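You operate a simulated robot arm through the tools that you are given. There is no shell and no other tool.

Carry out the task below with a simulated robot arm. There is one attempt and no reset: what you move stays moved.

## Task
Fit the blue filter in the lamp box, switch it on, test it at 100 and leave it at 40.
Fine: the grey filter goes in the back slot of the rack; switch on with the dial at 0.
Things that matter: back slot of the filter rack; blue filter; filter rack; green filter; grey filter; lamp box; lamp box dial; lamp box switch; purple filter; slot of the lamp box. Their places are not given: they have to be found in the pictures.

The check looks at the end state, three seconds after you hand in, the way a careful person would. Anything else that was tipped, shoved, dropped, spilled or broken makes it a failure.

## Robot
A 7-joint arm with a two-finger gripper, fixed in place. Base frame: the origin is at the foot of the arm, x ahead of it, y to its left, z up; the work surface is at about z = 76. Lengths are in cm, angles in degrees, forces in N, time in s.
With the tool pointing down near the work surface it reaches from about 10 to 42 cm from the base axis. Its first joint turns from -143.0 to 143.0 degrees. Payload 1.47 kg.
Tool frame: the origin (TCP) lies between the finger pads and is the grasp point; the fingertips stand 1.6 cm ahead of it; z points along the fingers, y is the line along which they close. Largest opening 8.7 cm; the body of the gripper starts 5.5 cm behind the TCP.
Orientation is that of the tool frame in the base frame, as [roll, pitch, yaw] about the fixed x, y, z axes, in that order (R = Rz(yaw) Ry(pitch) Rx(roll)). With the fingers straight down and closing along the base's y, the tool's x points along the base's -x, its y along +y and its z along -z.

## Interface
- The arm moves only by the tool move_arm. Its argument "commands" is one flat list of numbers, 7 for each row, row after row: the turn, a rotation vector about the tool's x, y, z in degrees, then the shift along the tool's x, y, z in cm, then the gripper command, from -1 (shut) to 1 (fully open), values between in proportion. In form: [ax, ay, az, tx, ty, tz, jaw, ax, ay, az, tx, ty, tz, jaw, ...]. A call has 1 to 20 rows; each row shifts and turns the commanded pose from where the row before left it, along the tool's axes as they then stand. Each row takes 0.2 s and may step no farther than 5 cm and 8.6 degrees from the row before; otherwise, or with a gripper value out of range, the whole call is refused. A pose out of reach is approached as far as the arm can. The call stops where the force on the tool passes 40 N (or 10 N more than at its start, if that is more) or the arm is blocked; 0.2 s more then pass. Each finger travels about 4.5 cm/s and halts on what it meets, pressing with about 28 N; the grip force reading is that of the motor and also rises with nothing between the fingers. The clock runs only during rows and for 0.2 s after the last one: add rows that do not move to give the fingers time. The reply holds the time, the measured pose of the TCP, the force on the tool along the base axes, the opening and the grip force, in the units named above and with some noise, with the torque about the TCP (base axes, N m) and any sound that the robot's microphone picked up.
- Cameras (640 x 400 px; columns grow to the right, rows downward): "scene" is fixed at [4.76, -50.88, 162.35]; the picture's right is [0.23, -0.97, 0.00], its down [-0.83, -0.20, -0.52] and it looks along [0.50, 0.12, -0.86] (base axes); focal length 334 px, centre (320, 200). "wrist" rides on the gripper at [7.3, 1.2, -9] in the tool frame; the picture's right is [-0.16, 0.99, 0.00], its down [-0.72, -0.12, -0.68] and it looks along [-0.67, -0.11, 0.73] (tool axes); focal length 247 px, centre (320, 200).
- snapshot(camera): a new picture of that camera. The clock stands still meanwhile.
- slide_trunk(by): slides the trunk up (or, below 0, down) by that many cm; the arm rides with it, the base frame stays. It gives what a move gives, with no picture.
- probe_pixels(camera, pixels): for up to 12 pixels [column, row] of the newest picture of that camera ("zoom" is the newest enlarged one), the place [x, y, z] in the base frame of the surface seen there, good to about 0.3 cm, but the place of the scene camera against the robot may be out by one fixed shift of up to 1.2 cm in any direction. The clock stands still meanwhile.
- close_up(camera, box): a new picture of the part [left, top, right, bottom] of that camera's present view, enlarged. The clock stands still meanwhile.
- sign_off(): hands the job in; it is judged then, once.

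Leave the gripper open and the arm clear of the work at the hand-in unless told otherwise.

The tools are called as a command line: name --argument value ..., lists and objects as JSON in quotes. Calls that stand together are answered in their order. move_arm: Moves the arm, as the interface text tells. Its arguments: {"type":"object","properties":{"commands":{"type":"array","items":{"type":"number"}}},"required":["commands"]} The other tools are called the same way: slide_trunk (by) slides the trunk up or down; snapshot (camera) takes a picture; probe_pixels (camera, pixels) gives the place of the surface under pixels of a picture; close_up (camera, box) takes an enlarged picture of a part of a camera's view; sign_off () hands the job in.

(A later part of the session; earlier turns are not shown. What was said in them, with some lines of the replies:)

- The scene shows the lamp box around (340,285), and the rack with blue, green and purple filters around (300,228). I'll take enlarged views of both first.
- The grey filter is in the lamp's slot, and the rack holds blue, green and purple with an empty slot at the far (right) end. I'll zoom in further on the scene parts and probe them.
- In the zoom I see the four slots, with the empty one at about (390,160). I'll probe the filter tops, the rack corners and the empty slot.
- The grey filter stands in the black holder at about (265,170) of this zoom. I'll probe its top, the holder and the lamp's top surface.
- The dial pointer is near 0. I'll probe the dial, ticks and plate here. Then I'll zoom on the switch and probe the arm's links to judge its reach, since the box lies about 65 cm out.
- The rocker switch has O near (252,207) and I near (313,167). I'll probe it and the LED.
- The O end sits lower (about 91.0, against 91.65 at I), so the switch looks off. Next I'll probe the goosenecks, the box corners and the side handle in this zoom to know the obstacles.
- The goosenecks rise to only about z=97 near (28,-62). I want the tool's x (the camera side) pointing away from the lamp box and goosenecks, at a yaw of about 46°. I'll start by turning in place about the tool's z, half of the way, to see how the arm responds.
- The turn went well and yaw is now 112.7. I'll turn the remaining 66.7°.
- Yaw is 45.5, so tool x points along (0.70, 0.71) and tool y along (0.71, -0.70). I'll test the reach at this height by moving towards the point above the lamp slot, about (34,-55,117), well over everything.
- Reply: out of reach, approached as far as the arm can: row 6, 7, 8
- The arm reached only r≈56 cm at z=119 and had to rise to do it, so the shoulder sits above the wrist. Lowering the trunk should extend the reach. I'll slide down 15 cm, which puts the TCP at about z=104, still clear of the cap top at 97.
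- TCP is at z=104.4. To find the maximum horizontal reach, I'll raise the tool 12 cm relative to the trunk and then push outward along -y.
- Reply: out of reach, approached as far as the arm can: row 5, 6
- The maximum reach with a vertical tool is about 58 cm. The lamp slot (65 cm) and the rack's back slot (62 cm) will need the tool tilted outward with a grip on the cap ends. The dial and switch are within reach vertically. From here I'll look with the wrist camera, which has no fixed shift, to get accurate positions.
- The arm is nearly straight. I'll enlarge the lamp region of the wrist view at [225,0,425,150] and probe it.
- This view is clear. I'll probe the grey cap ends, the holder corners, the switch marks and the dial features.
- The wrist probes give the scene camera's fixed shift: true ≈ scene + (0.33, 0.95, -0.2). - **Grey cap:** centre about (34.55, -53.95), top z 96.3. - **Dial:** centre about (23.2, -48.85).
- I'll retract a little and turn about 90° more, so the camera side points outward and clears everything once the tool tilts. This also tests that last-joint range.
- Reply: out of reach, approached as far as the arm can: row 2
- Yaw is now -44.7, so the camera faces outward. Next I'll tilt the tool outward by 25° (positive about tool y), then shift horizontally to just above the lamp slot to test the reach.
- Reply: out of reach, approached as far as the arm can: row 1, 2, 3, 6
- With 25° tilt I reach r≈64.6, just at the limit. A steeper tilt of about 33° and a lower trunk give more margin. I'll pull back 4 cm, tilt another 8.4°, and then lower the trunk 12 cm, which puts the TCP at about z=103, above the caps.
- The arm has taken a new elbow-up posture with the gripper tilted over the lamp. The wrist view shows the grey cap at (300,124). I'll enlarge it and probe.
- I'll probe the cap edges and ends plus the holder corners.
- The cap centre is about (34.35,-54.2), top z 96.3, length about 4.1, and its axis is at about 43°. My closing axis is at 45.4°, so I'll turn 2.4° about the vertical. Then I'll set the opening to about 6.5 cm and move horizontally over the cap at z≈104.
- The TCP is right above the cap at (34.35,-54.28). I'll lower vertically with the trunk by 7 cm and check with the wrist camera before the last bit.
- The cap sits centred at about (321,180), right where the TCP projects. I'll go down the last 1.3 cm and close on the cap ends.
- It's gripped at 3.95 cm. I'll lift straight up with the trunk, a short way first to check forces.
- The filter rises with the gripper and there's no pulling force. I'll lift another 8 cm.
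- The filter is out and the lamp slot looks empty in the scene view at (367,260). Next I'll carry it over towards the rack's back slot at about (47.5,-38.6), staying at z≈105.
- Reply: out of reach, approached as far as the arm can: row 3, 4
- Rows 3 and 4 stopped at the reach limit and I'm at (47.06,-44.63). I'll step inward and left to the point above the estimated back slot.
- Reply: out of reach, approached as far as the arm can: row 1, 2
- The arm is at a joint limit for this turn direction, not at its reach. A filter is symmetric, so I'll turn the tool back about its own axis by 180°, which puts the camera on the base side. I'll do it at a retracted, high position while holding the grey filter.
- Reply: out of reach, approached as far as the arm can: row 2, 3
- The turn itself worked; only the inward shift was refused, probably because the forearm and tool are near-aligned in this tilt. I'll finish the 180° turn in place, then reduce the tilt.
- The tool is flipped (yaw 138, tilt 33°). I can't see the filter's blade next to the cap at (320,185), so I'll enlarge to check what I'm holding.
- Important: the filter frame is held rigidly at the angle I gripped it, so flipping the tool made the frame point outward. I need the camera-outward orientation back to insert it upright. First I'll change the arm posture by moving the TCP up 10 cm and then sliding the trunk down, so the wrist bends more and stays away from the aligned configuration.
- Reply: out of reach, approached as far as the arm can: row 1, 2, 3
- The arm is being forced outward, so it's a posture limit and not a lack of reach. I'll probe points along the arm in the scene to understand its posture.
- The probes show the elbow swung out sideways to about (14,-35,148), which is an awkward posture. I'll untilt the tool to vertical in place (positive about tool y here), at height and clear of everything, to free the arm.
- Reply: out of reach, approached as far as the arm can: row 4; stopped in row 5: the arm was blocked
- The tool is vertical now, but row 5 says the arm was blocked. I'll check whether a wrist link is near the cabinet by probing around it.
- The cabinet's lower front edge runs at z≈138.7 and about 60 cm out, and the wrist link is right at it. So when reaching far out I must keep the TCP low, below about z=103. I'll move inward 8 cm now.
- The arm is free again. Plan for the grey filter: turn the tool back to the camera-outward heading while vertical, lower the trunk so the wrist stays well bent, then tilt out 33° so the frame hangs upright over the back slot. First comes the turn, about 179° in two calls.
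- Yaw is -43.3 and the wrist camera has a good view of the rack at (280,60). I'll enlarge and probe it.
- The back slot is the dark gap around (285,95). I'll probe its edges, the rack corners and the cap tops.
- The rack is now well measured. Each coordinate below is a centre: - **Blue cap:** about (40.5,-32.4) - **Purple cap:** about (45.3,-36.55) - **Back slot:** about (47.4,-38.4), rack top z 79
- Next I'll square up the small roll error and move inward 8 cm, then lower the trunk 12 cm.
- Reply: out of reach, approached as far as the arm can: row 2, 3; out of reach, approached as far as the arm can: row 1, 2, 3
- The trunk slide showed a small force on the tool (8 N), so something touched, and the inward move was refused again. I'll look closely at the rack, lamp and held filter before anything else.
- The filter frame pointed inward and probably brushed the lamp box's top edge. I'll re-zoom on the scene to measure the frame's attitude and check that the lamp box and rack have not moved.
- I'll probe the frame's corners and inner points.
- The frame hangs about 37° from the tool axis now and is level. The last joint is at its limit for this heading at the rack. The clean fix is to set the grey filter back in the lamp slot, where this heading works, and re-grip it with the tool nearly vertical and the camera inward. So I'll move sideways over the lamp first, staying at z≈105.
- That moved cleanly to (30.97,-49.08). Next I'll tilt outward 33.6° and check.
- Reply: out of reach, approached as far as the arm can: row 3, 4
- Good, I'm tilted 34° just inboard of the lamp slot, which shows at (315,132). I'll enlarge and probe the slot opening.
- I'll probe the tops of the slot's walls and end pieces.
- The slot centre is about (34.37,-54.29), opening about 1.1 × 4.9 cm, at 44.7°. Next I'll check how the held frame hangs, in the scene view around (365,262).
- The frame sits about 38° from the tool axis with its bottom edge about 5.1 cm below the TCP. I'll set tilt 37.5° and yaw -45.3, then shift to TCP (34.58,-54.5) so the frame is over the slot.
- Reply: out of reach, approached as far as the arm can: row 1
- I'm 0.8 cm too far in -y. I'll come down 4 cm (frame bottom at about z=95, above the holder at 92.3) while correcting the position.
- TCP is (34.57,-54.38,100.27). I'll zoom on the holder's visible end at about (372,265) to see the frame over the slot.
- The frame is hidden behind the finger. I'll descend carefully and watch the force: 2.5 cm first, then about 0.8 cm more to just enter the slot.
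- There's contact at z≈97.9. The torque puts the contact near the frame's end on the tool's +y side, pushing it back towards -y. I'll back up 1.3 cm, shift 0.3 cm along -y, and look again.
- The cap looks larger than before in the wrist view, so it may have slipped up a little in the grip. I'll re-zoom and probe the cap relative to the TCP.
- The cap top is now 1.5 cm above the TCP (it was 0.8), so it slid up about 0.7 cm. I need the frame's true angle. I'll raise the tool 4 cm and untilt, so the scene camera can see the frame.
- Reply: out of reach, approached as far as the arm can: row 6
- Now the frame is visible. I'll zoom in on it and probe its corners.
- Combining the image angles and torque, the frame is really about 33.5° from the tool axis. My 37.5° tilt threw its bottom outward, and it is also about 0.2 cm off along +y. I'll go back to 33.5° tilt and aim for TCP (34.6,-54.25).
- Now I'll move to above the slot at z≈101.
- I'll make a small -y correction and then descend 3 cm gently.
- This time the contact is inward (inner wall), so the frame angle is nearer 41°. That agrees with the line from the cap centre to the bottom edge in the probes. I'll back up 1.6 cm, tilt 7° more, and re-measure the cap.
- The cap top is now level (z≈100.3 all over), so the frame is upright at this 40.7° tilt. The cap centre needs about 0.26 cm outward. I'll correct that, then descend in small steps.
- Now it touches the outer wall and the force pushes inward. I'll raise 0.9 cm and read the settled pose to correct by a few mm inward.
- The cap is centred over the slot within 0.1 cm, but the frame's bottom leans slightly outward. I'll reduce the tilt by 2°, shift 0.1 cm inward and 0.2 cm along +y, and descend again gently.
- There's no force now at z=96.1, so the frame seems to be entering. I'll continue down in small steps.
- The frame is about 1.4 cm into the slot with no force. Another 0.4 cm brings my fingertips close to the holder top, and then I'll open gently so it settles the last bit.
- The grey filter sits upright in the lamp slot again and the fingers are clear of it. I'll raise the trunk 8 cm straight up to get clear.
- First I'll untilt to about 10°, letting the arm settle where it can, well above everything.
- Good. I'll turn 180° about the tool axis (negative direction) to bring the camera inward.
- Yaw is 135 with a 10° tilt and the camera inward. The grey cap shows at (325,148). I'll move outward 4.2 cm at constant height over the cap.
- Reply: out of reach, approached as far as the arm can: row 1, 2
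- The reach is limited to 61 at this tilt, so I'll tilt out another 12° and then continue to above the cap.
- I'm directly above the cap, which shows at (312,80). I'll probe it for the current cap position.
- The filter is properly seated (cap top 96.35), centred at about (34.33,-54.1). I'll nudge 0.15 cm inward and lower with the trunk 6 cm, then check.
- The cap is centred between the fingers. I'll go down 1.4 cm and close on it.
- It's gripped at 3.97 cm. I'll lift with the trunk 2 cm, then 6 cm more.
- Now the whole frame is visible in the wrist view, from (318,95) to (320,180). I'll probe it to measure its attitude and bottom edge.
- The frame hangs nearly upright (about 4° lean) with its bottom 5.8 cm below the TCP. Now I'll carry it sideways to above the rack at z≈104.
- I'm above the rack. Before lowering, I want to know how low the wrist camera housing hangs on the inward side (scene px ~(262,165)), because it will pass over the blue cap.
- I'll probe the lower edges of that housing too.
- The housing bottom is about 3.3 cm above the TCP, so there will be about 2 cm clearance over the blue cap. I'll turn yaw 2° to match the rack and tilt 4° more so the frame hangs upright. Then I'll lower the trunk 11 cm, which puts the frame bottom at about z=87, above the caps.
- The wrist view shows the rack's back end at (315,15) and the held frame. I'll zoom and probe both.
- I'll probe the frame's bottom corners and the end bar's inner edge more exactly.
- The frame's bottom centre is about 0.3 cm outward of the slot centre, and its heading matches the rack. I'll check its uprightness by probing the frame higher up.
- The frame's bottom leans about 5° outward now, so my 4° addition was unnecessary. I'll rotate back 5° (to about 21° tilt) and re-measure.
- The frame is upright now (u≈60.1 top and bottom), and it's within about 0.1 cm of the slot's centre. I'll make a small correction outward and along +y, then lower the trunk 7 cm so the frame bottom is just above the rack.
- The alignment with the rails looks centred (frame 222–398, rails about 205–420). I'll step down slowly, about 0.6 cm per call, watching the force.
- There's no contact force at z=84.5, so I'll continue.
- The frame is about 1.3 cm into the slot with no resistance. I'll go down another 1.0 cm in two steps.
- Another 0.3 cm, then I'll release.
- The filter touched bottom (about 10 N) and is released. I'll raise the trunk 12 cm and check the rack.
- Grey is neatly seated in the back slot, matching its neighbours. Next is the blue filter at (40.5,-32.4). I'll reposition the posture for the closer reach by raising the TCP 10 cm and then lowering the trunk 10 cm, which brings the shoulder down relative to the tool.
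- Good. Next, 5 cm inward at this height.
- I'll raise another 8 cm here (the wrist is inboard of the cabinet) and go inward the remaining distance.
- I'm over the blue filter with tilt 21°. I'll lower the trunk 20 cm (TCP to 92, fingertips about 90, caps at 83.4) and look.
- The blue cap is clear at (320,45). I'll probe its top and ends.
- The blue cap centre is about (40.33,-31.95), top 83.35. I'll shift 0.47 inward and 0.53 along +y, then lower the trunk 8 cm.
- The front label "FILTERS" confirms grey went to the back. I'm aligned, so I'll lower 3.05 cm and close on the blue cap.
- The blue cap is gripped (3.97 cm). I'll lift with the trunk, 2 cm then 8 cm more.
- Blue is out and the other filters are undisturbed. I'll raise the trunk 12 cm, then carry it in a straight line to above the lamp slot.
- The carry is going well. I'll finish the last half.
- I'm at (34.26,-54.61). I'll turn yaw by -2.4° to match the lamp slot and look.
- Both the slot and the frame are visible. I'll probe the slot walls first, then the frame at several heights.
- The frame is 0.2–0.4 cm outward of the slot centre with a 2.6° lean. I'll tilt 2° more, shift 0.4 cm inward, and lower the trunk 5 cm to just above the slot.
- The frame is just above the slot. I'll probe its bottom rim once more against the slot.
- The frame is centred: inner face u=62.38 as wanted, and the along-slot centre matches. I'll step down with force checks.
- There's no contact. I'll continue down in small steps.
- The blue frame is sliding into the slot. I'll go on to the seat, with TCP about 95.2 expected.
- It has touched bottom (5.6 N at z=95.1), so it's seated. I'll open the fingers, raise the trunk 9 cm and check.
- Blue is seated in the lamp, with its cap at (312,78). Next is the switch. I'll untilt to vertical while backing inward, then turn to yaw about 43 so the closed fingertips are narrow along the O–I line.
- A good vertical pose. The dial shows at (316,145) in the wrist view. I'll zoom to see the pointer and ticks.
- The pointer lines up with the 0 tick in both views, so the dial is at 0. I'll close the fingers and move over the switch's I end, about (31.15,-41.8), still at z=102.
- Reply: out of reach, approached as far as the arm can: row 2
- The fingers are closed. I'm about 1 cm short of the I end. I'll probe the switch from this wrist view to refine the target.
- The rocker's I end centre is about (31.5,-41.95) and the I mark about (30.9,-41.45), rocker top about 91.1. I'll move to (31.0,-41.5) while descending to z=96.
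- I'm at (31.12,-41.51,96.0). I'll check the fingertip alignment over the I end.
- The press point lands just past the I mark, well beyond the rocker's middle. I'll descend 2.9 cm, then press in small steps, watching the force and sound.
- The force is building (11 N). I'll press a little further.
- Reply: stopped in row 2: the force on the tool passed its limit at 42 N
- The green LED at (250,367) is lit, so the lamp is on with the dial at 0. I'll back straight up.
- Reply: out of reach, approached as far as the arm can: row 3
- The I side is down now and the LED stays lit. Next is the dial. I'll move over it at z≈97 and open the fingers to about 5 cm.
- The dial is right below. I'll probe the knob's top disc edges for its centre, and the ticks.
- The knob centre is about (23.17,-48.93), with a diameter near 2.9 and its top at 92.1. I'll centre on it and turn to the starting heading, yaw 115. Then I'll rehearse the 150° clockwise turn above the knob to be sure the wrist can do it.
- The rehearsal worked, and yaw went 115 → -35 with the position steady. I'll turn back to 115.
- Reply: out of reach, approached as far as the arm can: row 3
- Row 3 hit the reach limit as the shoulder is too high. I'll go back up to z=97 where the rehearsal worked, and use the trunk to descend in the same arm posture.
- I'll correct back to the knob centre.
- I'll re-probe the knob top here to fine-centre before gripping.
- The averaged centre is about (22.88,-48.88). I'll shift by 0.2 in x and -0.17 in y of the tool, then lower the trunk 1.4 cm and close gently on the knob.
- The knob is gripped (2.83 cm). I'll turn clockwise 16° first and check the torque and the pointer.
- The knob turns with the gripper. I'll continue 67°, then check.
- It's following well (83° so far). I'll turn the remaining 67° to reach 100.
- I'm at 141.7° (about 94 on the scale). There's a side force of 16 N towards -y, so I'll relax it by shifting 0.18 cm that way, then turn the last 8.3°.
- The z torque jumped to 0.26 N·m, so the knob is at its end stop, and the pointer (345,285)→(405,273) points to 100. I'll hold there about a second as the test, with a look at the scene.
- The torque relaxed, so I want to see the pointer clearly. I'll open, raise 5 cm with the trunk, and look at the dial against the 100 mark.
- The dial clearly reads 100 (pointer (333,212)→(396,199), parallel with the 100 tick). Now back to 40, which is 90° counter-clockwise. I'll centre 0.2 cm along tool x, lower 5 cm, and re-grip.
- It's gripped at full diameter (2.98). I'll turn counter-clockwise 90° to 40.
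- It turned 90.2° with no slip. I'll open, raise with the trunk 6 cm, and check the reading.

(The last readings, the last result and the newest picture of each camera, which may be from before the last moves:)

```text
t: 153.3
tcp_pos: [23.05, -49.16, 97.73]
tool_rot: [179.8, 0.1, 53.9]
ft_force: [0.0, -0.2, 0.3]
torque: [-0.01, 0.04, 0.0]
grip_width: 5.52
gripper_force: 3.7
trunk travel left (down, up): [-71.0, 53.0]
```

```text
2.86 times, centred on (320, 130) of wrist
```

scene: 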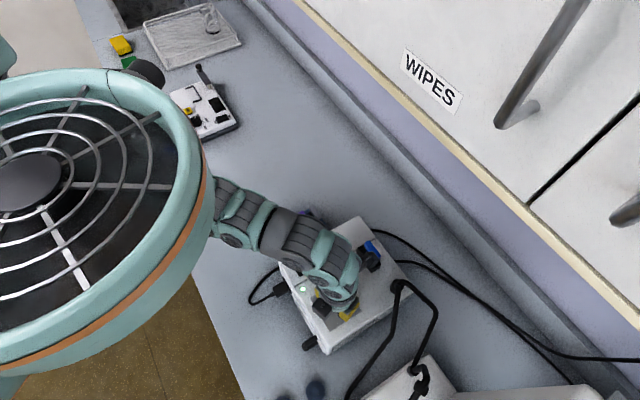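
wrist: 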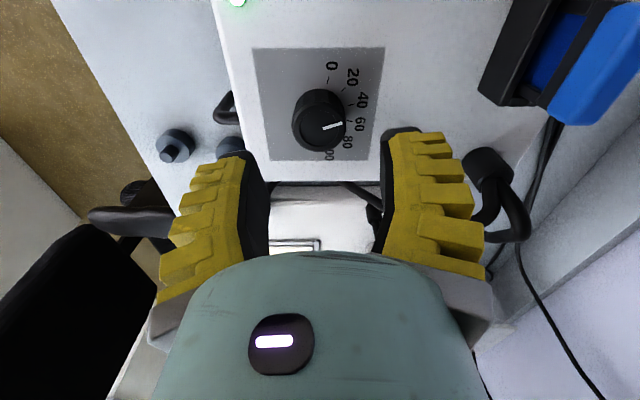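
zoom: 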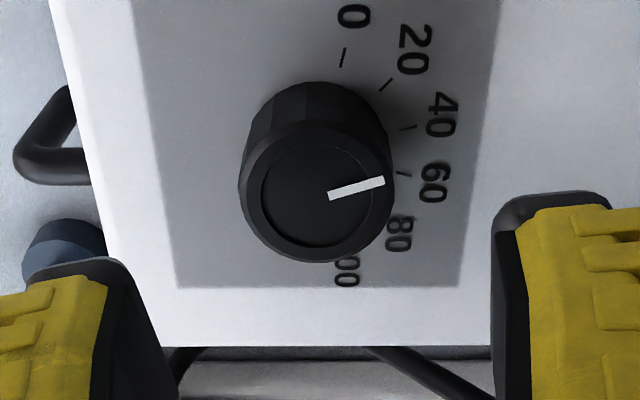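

The pointer looks parallel with the 40 tick. To read it without parallax doubts, I'll move the arm aside and look with the scene camera.

move_arm --commands '[0, 0, 0, 0, 0, -2, 0.3, 0, 0, 0, 2.0, -2.5, -1, 0.3, 0, 0, 0, 2.0, -3, 0, 0.3, 0, 0, 0, 2.0, -3, 0, 0.3, 0, 0, 0, 2.0, -3, 0, 0.3, 0, 0, 0, 0, 0, 0, 0.3]'

snapshot --camera "scene"

close_up --camera "scene" --box '[310, 270, 370, 325]'

```text
t: 154.7
tcp_pos: [21.29, -43.83, 100.76]
tool_rot: [179.8, 0.1, 53.9]
ft_force: [0.1, -0.1, 0.3]
torque: [0.01, -0.05, -0.02]
grip_width: 6.14
gripper_force: 3.5
out of reach, approached as far as the arm can: row 3, 4, 5
trunk travel left (down, up): [-71.0, 53.0]
```

```text
taken
```

scene: 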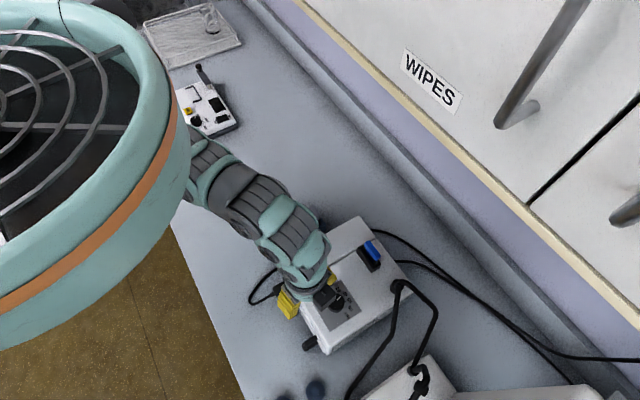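

```text
7.27 times, centred on (340, 298) of scene
```

zoom: 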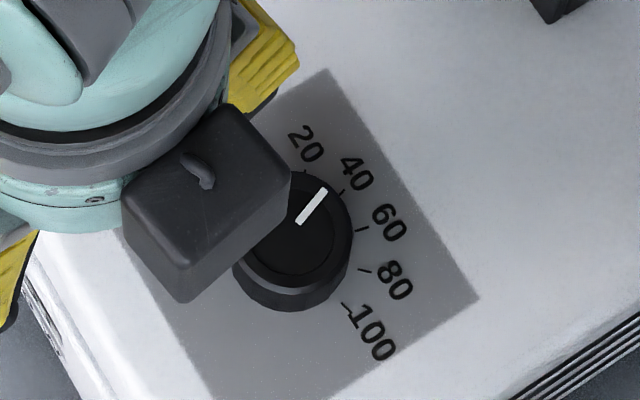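

The pointer now points towards 40. I'll measure precisely with higher zoom, the pointer's ends against the tick directions.

close_up --camera "scene" --box '[332, 280, 362, 305]'

snapshot --camera "wrist"

```text
16.00 times, centred on (347, 292) of scene
```

zoom: 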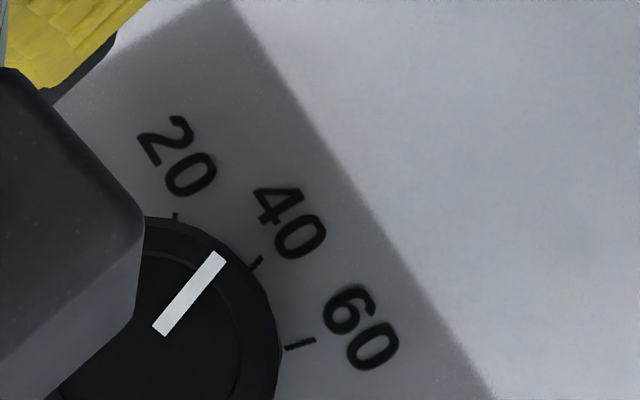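

```text
taken
```

wrist: 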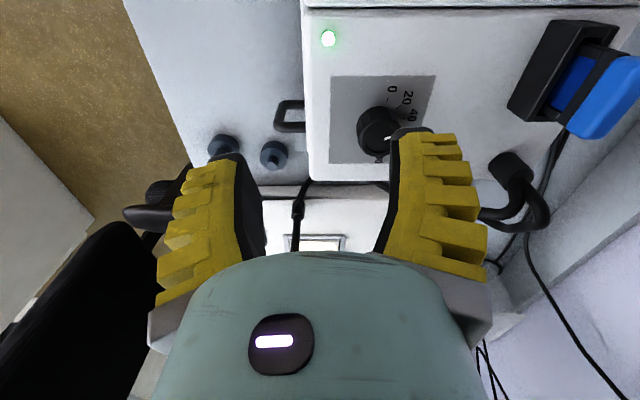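

By my geometry the dial reads about 39–40. To be sure, I'll go back over the dial and measure with a tighter zoom.

move_arm --commands '[0, 0, 0, -2.6, 2.2, 0.6, 0.15, 0, 0, 0, -2.6, 2.2, 0.6, 0.15, 0, 0, 0, 0, 0, 0, 0.15]'

snapshot --camera "wrist"

```text
t: 155.5
tcp_pos: [21.75, -49.4, 99.58]
tool_rot: [179.9, 0.3, 53.9]
ft_force: [0.0, 0.7, 0.5]
torque: [-0.06, -0.02, 0.01]
grip_width: 5.53
gripper_force: 3.6
out of reach, approached as far as the arm can: row 2
trunk travel left (down, up): [-71.0, 53.0]
```

```text
taken
```

wrist: 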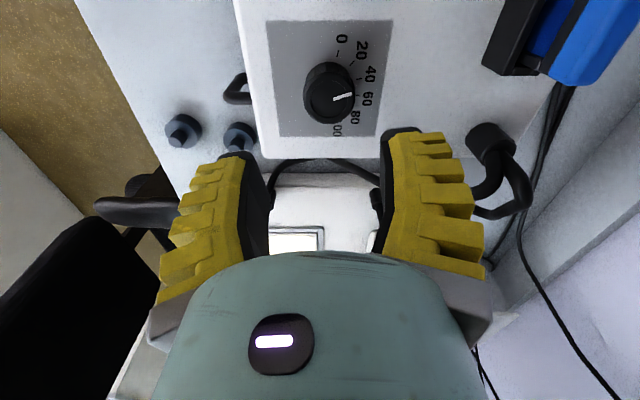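

close_up --camera "wrist" --box '[300, 30, 390, 140]'

close_up --camera "wrist" --box '[320, 70, 370, 110]'

```text
3.64 times, centred on (345, 85) of wrist
```

zoom: 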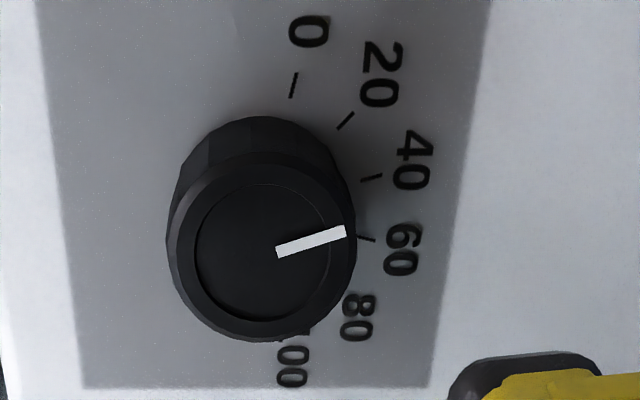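

```text
10.00 times, centred on (345, 90) of wrist
```

zoom: 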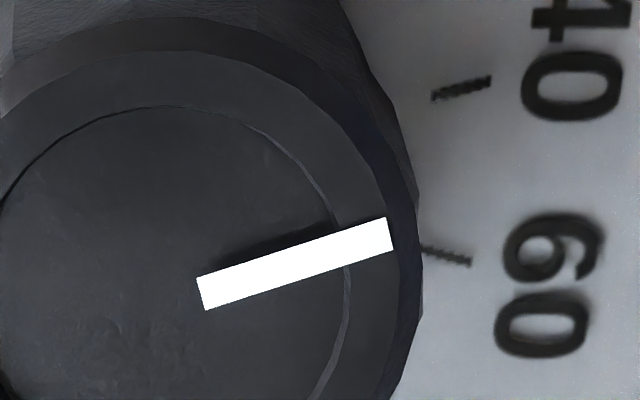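

The precise measure puts the pointer about 2.7° short of the 40 tick, reading about 38.2. I'll correct it. From the tick circle, the knob axis is at tool (0.93, 0.79) from the TCP, so I'll shift there first.

move_arm --commands '[0, 0, 0, 0.93, 0.79, 0, 0.15, 0, 0, 0, 0, 0, 0, 0.15, 0, 0, 0, 0, 0, 0, 0.15]'

close_up --camera "wrist" --box '[270, 50, 370, 150]'

```text
t: 156.3
tcp_pos: [23.19, -49.22, 99.59]
tool_rot: [179.9, 0.1, 54.0]
ft_force: [-0.2, -0.7, 0.8]
torque: [0.0, 0.01, -0.01]
grip_width: 5.53
gripper_force: 4.1
trunk travel left (down, up): [-71.0, 53.0]
```

```text
4.00 times, centred on (320, 100) of wrist
```

zoom: 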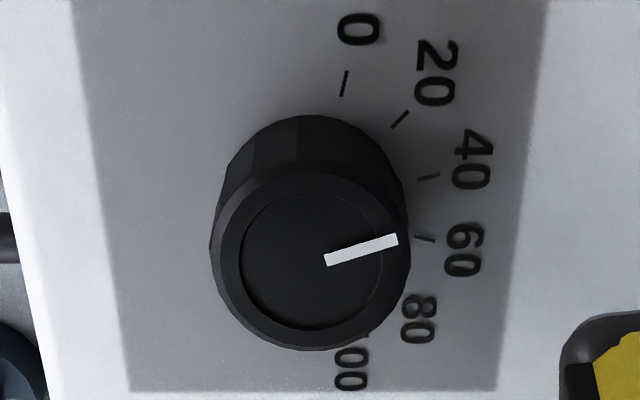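

The readings average about 39. I'll make one fine correction: centre (-0.15 in tool y), lower 7.9 cm with the trunk, grip, and turn about 2° clockwise.

move_arm --commands '[0, 0, 0, -0.02, -0.15, 0, 0.15, 0, 0, 0, 0, 0, 0, 0.15]'

slide_trunk --by -7.9

close_up --camera "wrist" --box '[250, 110, 390, 230]'

```text
t: 156.9
tcp_pos: [23.0, -49.12, 99.61]
tool_rot: [179.8, 0.2, 53.9]
ft_force: [0.1, -0.1, 0.4]
torque: [-0.01, -0.01, 0.02]
grip_width: 5.53
gripper_force: 3.6
trunk travel left (down, up): [-71.0, 53.0]
```

```text
t: 158.0
tcp_pos: [22.88, -49.21, 91.66]
tool_rot: [179.8, 0.2, 53.9]
ft_force: [0.2, 0.9, -0.3]
torque: [-0.01, 0.0, 0.0]
grip_width: 5.54
gripper_force: 3.8
trunk travel left (down, up): [-63.1, 60.9]
```

```text
3.33 times, centred on (320, 170) of wrist
```

zoom: 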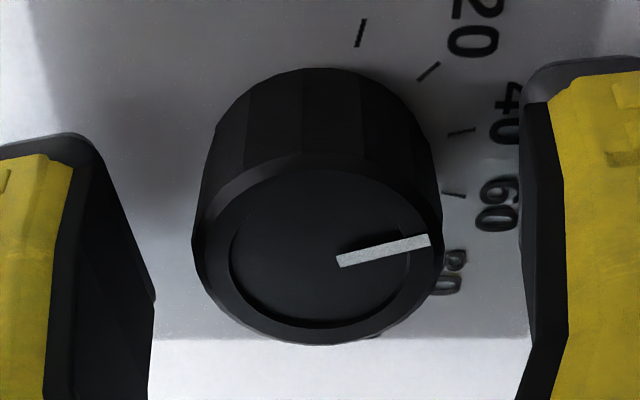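

Before the grip the pointer runs (340,262)→(429,240). I'll close and compare.

move_arm --commands '[0, 0, 0, 0, 0, 0, -0.1, 0, 0, 0, 0, 0, 0, -0.3, 0, 0, 0, 0, 0, 0, -0.5, 0, 0, 0, 0, 0, 0, -1, 0, 0, 0, 0, 0, 0, -1]'

close_up --camera "wrist" --box '[250, 110, 390, 230]'

```text
t: 159.2
tcp_pos: [22.97, -49.06, 91.78]
tool_rot: [179.9, 0.3, 54.0]
ft_force: [-0.6, 3.0, 5.2]
torque: [-0.05, 0.0, 0.01]
grip_width: 3.06
gripper_force: 29.4
trunk travel left (down, up): [-63.1, 60.9]
```

```text
3.33 times, centred on (320, 170) of wrist
```

zoom: 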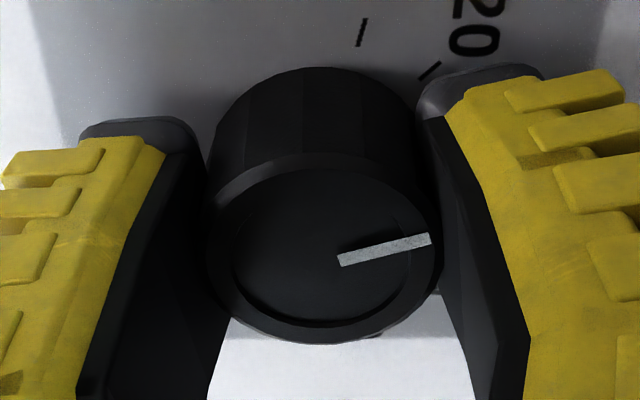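

The pointer is unchanged by gripping. I'll turn 2° clockwise, then release and raise to verify.

move_arm --commands '[0, 0, 1.0, 0, 0, 0, -1, 0, 0, 1.0, 0, 0, 0, -1, 0, 0, 0, 0, 0, 0, -1, 0, 0, 0, 0, 0, 0, -1]'

move_arm --commands '[0, 0, 0, 0, 0, 0, -0.3, 0, 0, 0, 0, 0, 0, 0, 0, 0, 0, 0, 0, 0, 0.15, 0, 0, 0, 0, 0, 0, 0.15]'

slide_trunk --by 7.9

snapshot --camera "wrist"

close_up --camera "wrist" --box '[270, 50, 370, 150]'

close_up --camera "wrist" --box '[310, 80, 360, 120]'

```text
t: 160.2
tcp_pos: [22.89, -49.13, 91.69]
tool_rot: [179.8, 0.1, 51.9]
ft_force: [-0.2, 2.7, 4.2]
torque: [0.07, -0.04, 0.0]
grip_width: 3.04
gripper_force: 29.7
trunk travel left (down, up): [-63.1, 60.9]
```

```text
t: 161.2
tcp_pos: [22.92, -49.12, 91.7]
tool_rot: [179.9, 0.2, 51.9]
ft_force: [0.3, 0.8, -0.1]
torque: [0.0, 0.01, 0.02]
grip_width: 5.52
gripper_force: 3.9
trunk travel left (down, up): [-63.1, 60.9]
```

```text
t: 162.4
tcp_pos: [22.91, -49.13, 99.65]
tool_rot: [179.8, 0.1, 51.9]
ft_force: [-0.4, -0.4, -0.1]
torque: [-0.02, 0.0, 0.02]
grip_width: 5.55
gripper_force: 4.4
trunk travel left (down, up): [-71.0, 53.0]
```

```text
taken
```

wrist: 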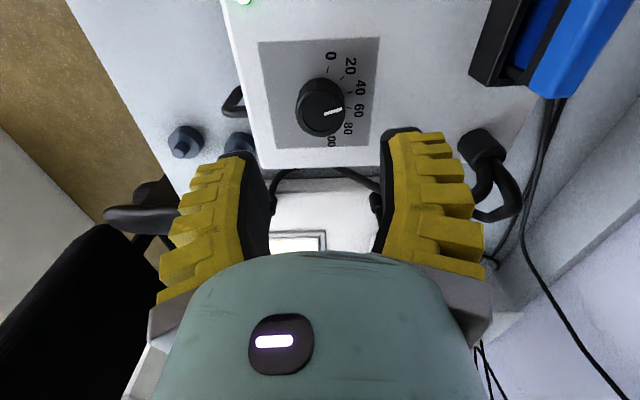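

```text
4.00 times, centred on (320, 100) of wrist
```

zoom: 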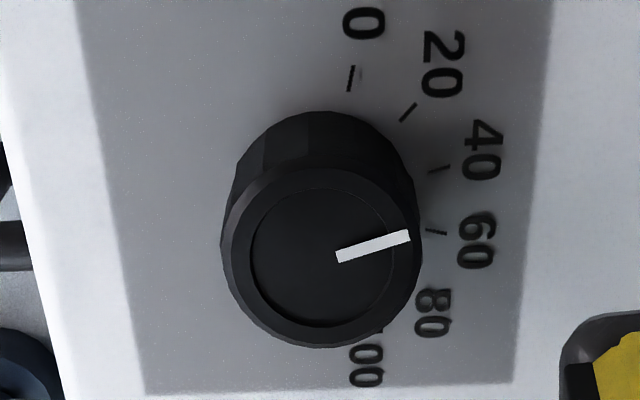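

```text
10.00 times, centred on (335, 100) of wrist
```

zoom: 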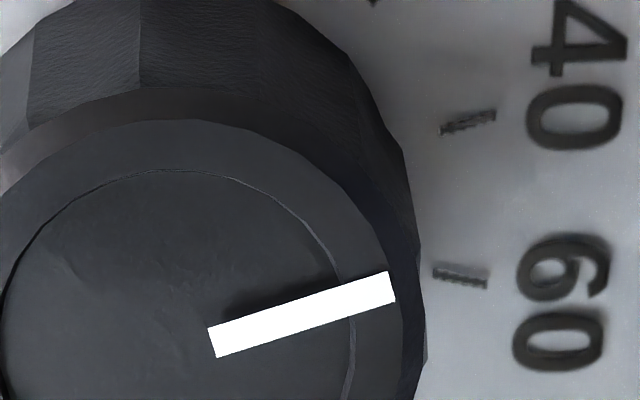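

The pointer now matches the 40 tick within about 0.5° (about 39.7). I'll leave it there, raise the trunk 14 cm to clear the work, and view everything.

slide_trunk --by 14

snapshot --camera "scene"

```text
t: 164.1
tcp_pos: [22.89, -49.12, 113.51]
tool_rot: [179.8, 0.2, 52.1]
ft_force: [0.0, -0.1, 0.4]
torque: [-0.01, 0.0, -0.01]
grip_width: 5.52
gripper_force: 3.8
trunk travel left (down, up): [-85.0, 39.0]
```

```text
taken
```

scene: 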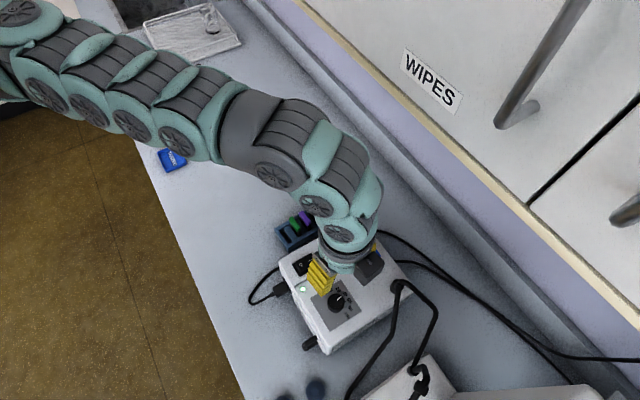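

I'll swing the arm away to the left (tool +x), towards open counter, with the gripper fully open.

move_arm --commands '[0, 0, 0, 3.85, -0.23, 0, 1, 0, 0, 0, 3.85, -0.23, 0, 1, 0, 0, 0, 3.85, -0.23, 0, 1, 0, 0, 0, 3.85, -0.23, 0, 1, 0, 0, 0, 3.85, -0.23, 0, 1, 0, 0, 0, 3.85, -0.23, 0, 1, 0, 0, 0, 0, 0, 0, 1]'

snapshot --camera "scene"

```text
t: 165.7
tcp_pos: [38.12, -38.13, 109.36]
tool_rot: [179.9, 0.1, 51.9]
ft_force: [0.2, -0.6, 0.6]
torque: [0.01, -0.03, -0.02]
grip_width: 8.7
gripper_force: 0.1
out of reach, approached as far as the arm can: row 3, 4, 5, 6
trunk travel left (down, up): [-85.0, 39.0]
```

```text
taken
```

scene: 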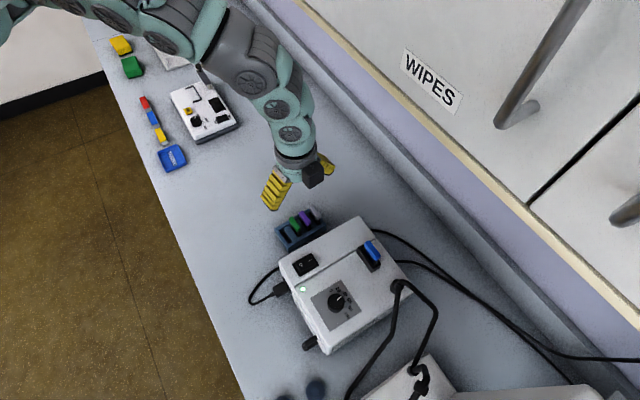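

The arm is clear of the lamp. I'll check the dial, switch, slot and rack closely.

close_up --camera "scene" --box '[310, 270, 370, 325]'

close_up --camera "scene" --box '[240, 190, 440, 360]'

close_up --camera "scene" --box '[265, 195, 345, 255]'

```text
7.27 times, centred on (340, 298) of scene
```

zoom: 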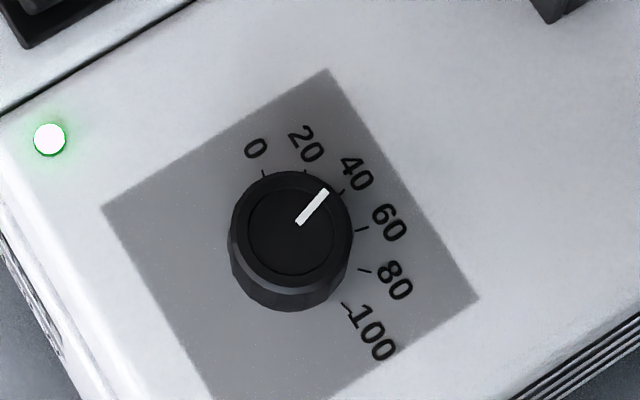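

```text
2.35 times, centred on (340, 275) of scene
```

zoom: 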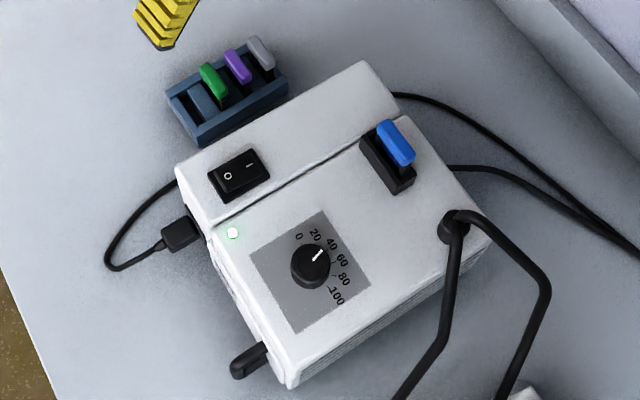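

```text
6.67 times, centred on (305, 225) of scene
```

zoom: 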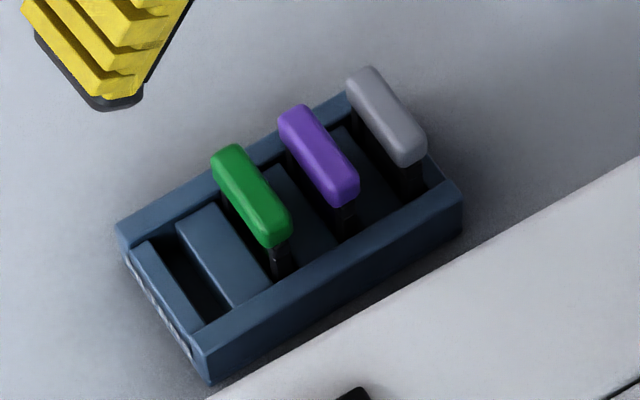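

Everything is in place:
- **Lamp:** blue filter seated, LED lit, dial at 40.
- **Rack:** grey filter in the back slot, green and purple untouched.
- **Positions:** rack and lamp sit exactly where they were in the first pictures.
- **Arm:** clear of the work, gripper open.

I'm handing in.

sign_off

```text
The job is handed in.
```

The job is handed in. The blue filter is in the lamp box and the lamp is on. I tested it at 100, and the dial now reads about 40.

- **Filters:** grey is in the back slot of the rack and blue is seated in the lamp's slot. Green and purple were not moved.
- **Switching on:** the dial pointer was on the 0 mark when I pressed the switch. The green light came on and was still lit in the last picture.
- **Dial:** I turned it to 100, opened the gripper and checked the reading, then turned it back. It first stopped slightly low, at about 38 to 39, so I gave it one small correction.
- **Light contacts:** the grey filter did not go straight to the rack. The arm could not place it with the first grip, so I put it back in the lamp slot and gripped it again. While I carried it, it touched something lightly, probably the edge of the lamp box, at about 8 N. It also pressed on the slot walls at up to about 18 N while I was putting it back. In the last pictures the lamp box and rack look unmoved.
- **Cabinet:** one move was stopped when a wrist link reached the cabinet's lower edge. I backed the arm off and kept it lower after that.
- **Arm:** it ended clear of the work with the gripper open.
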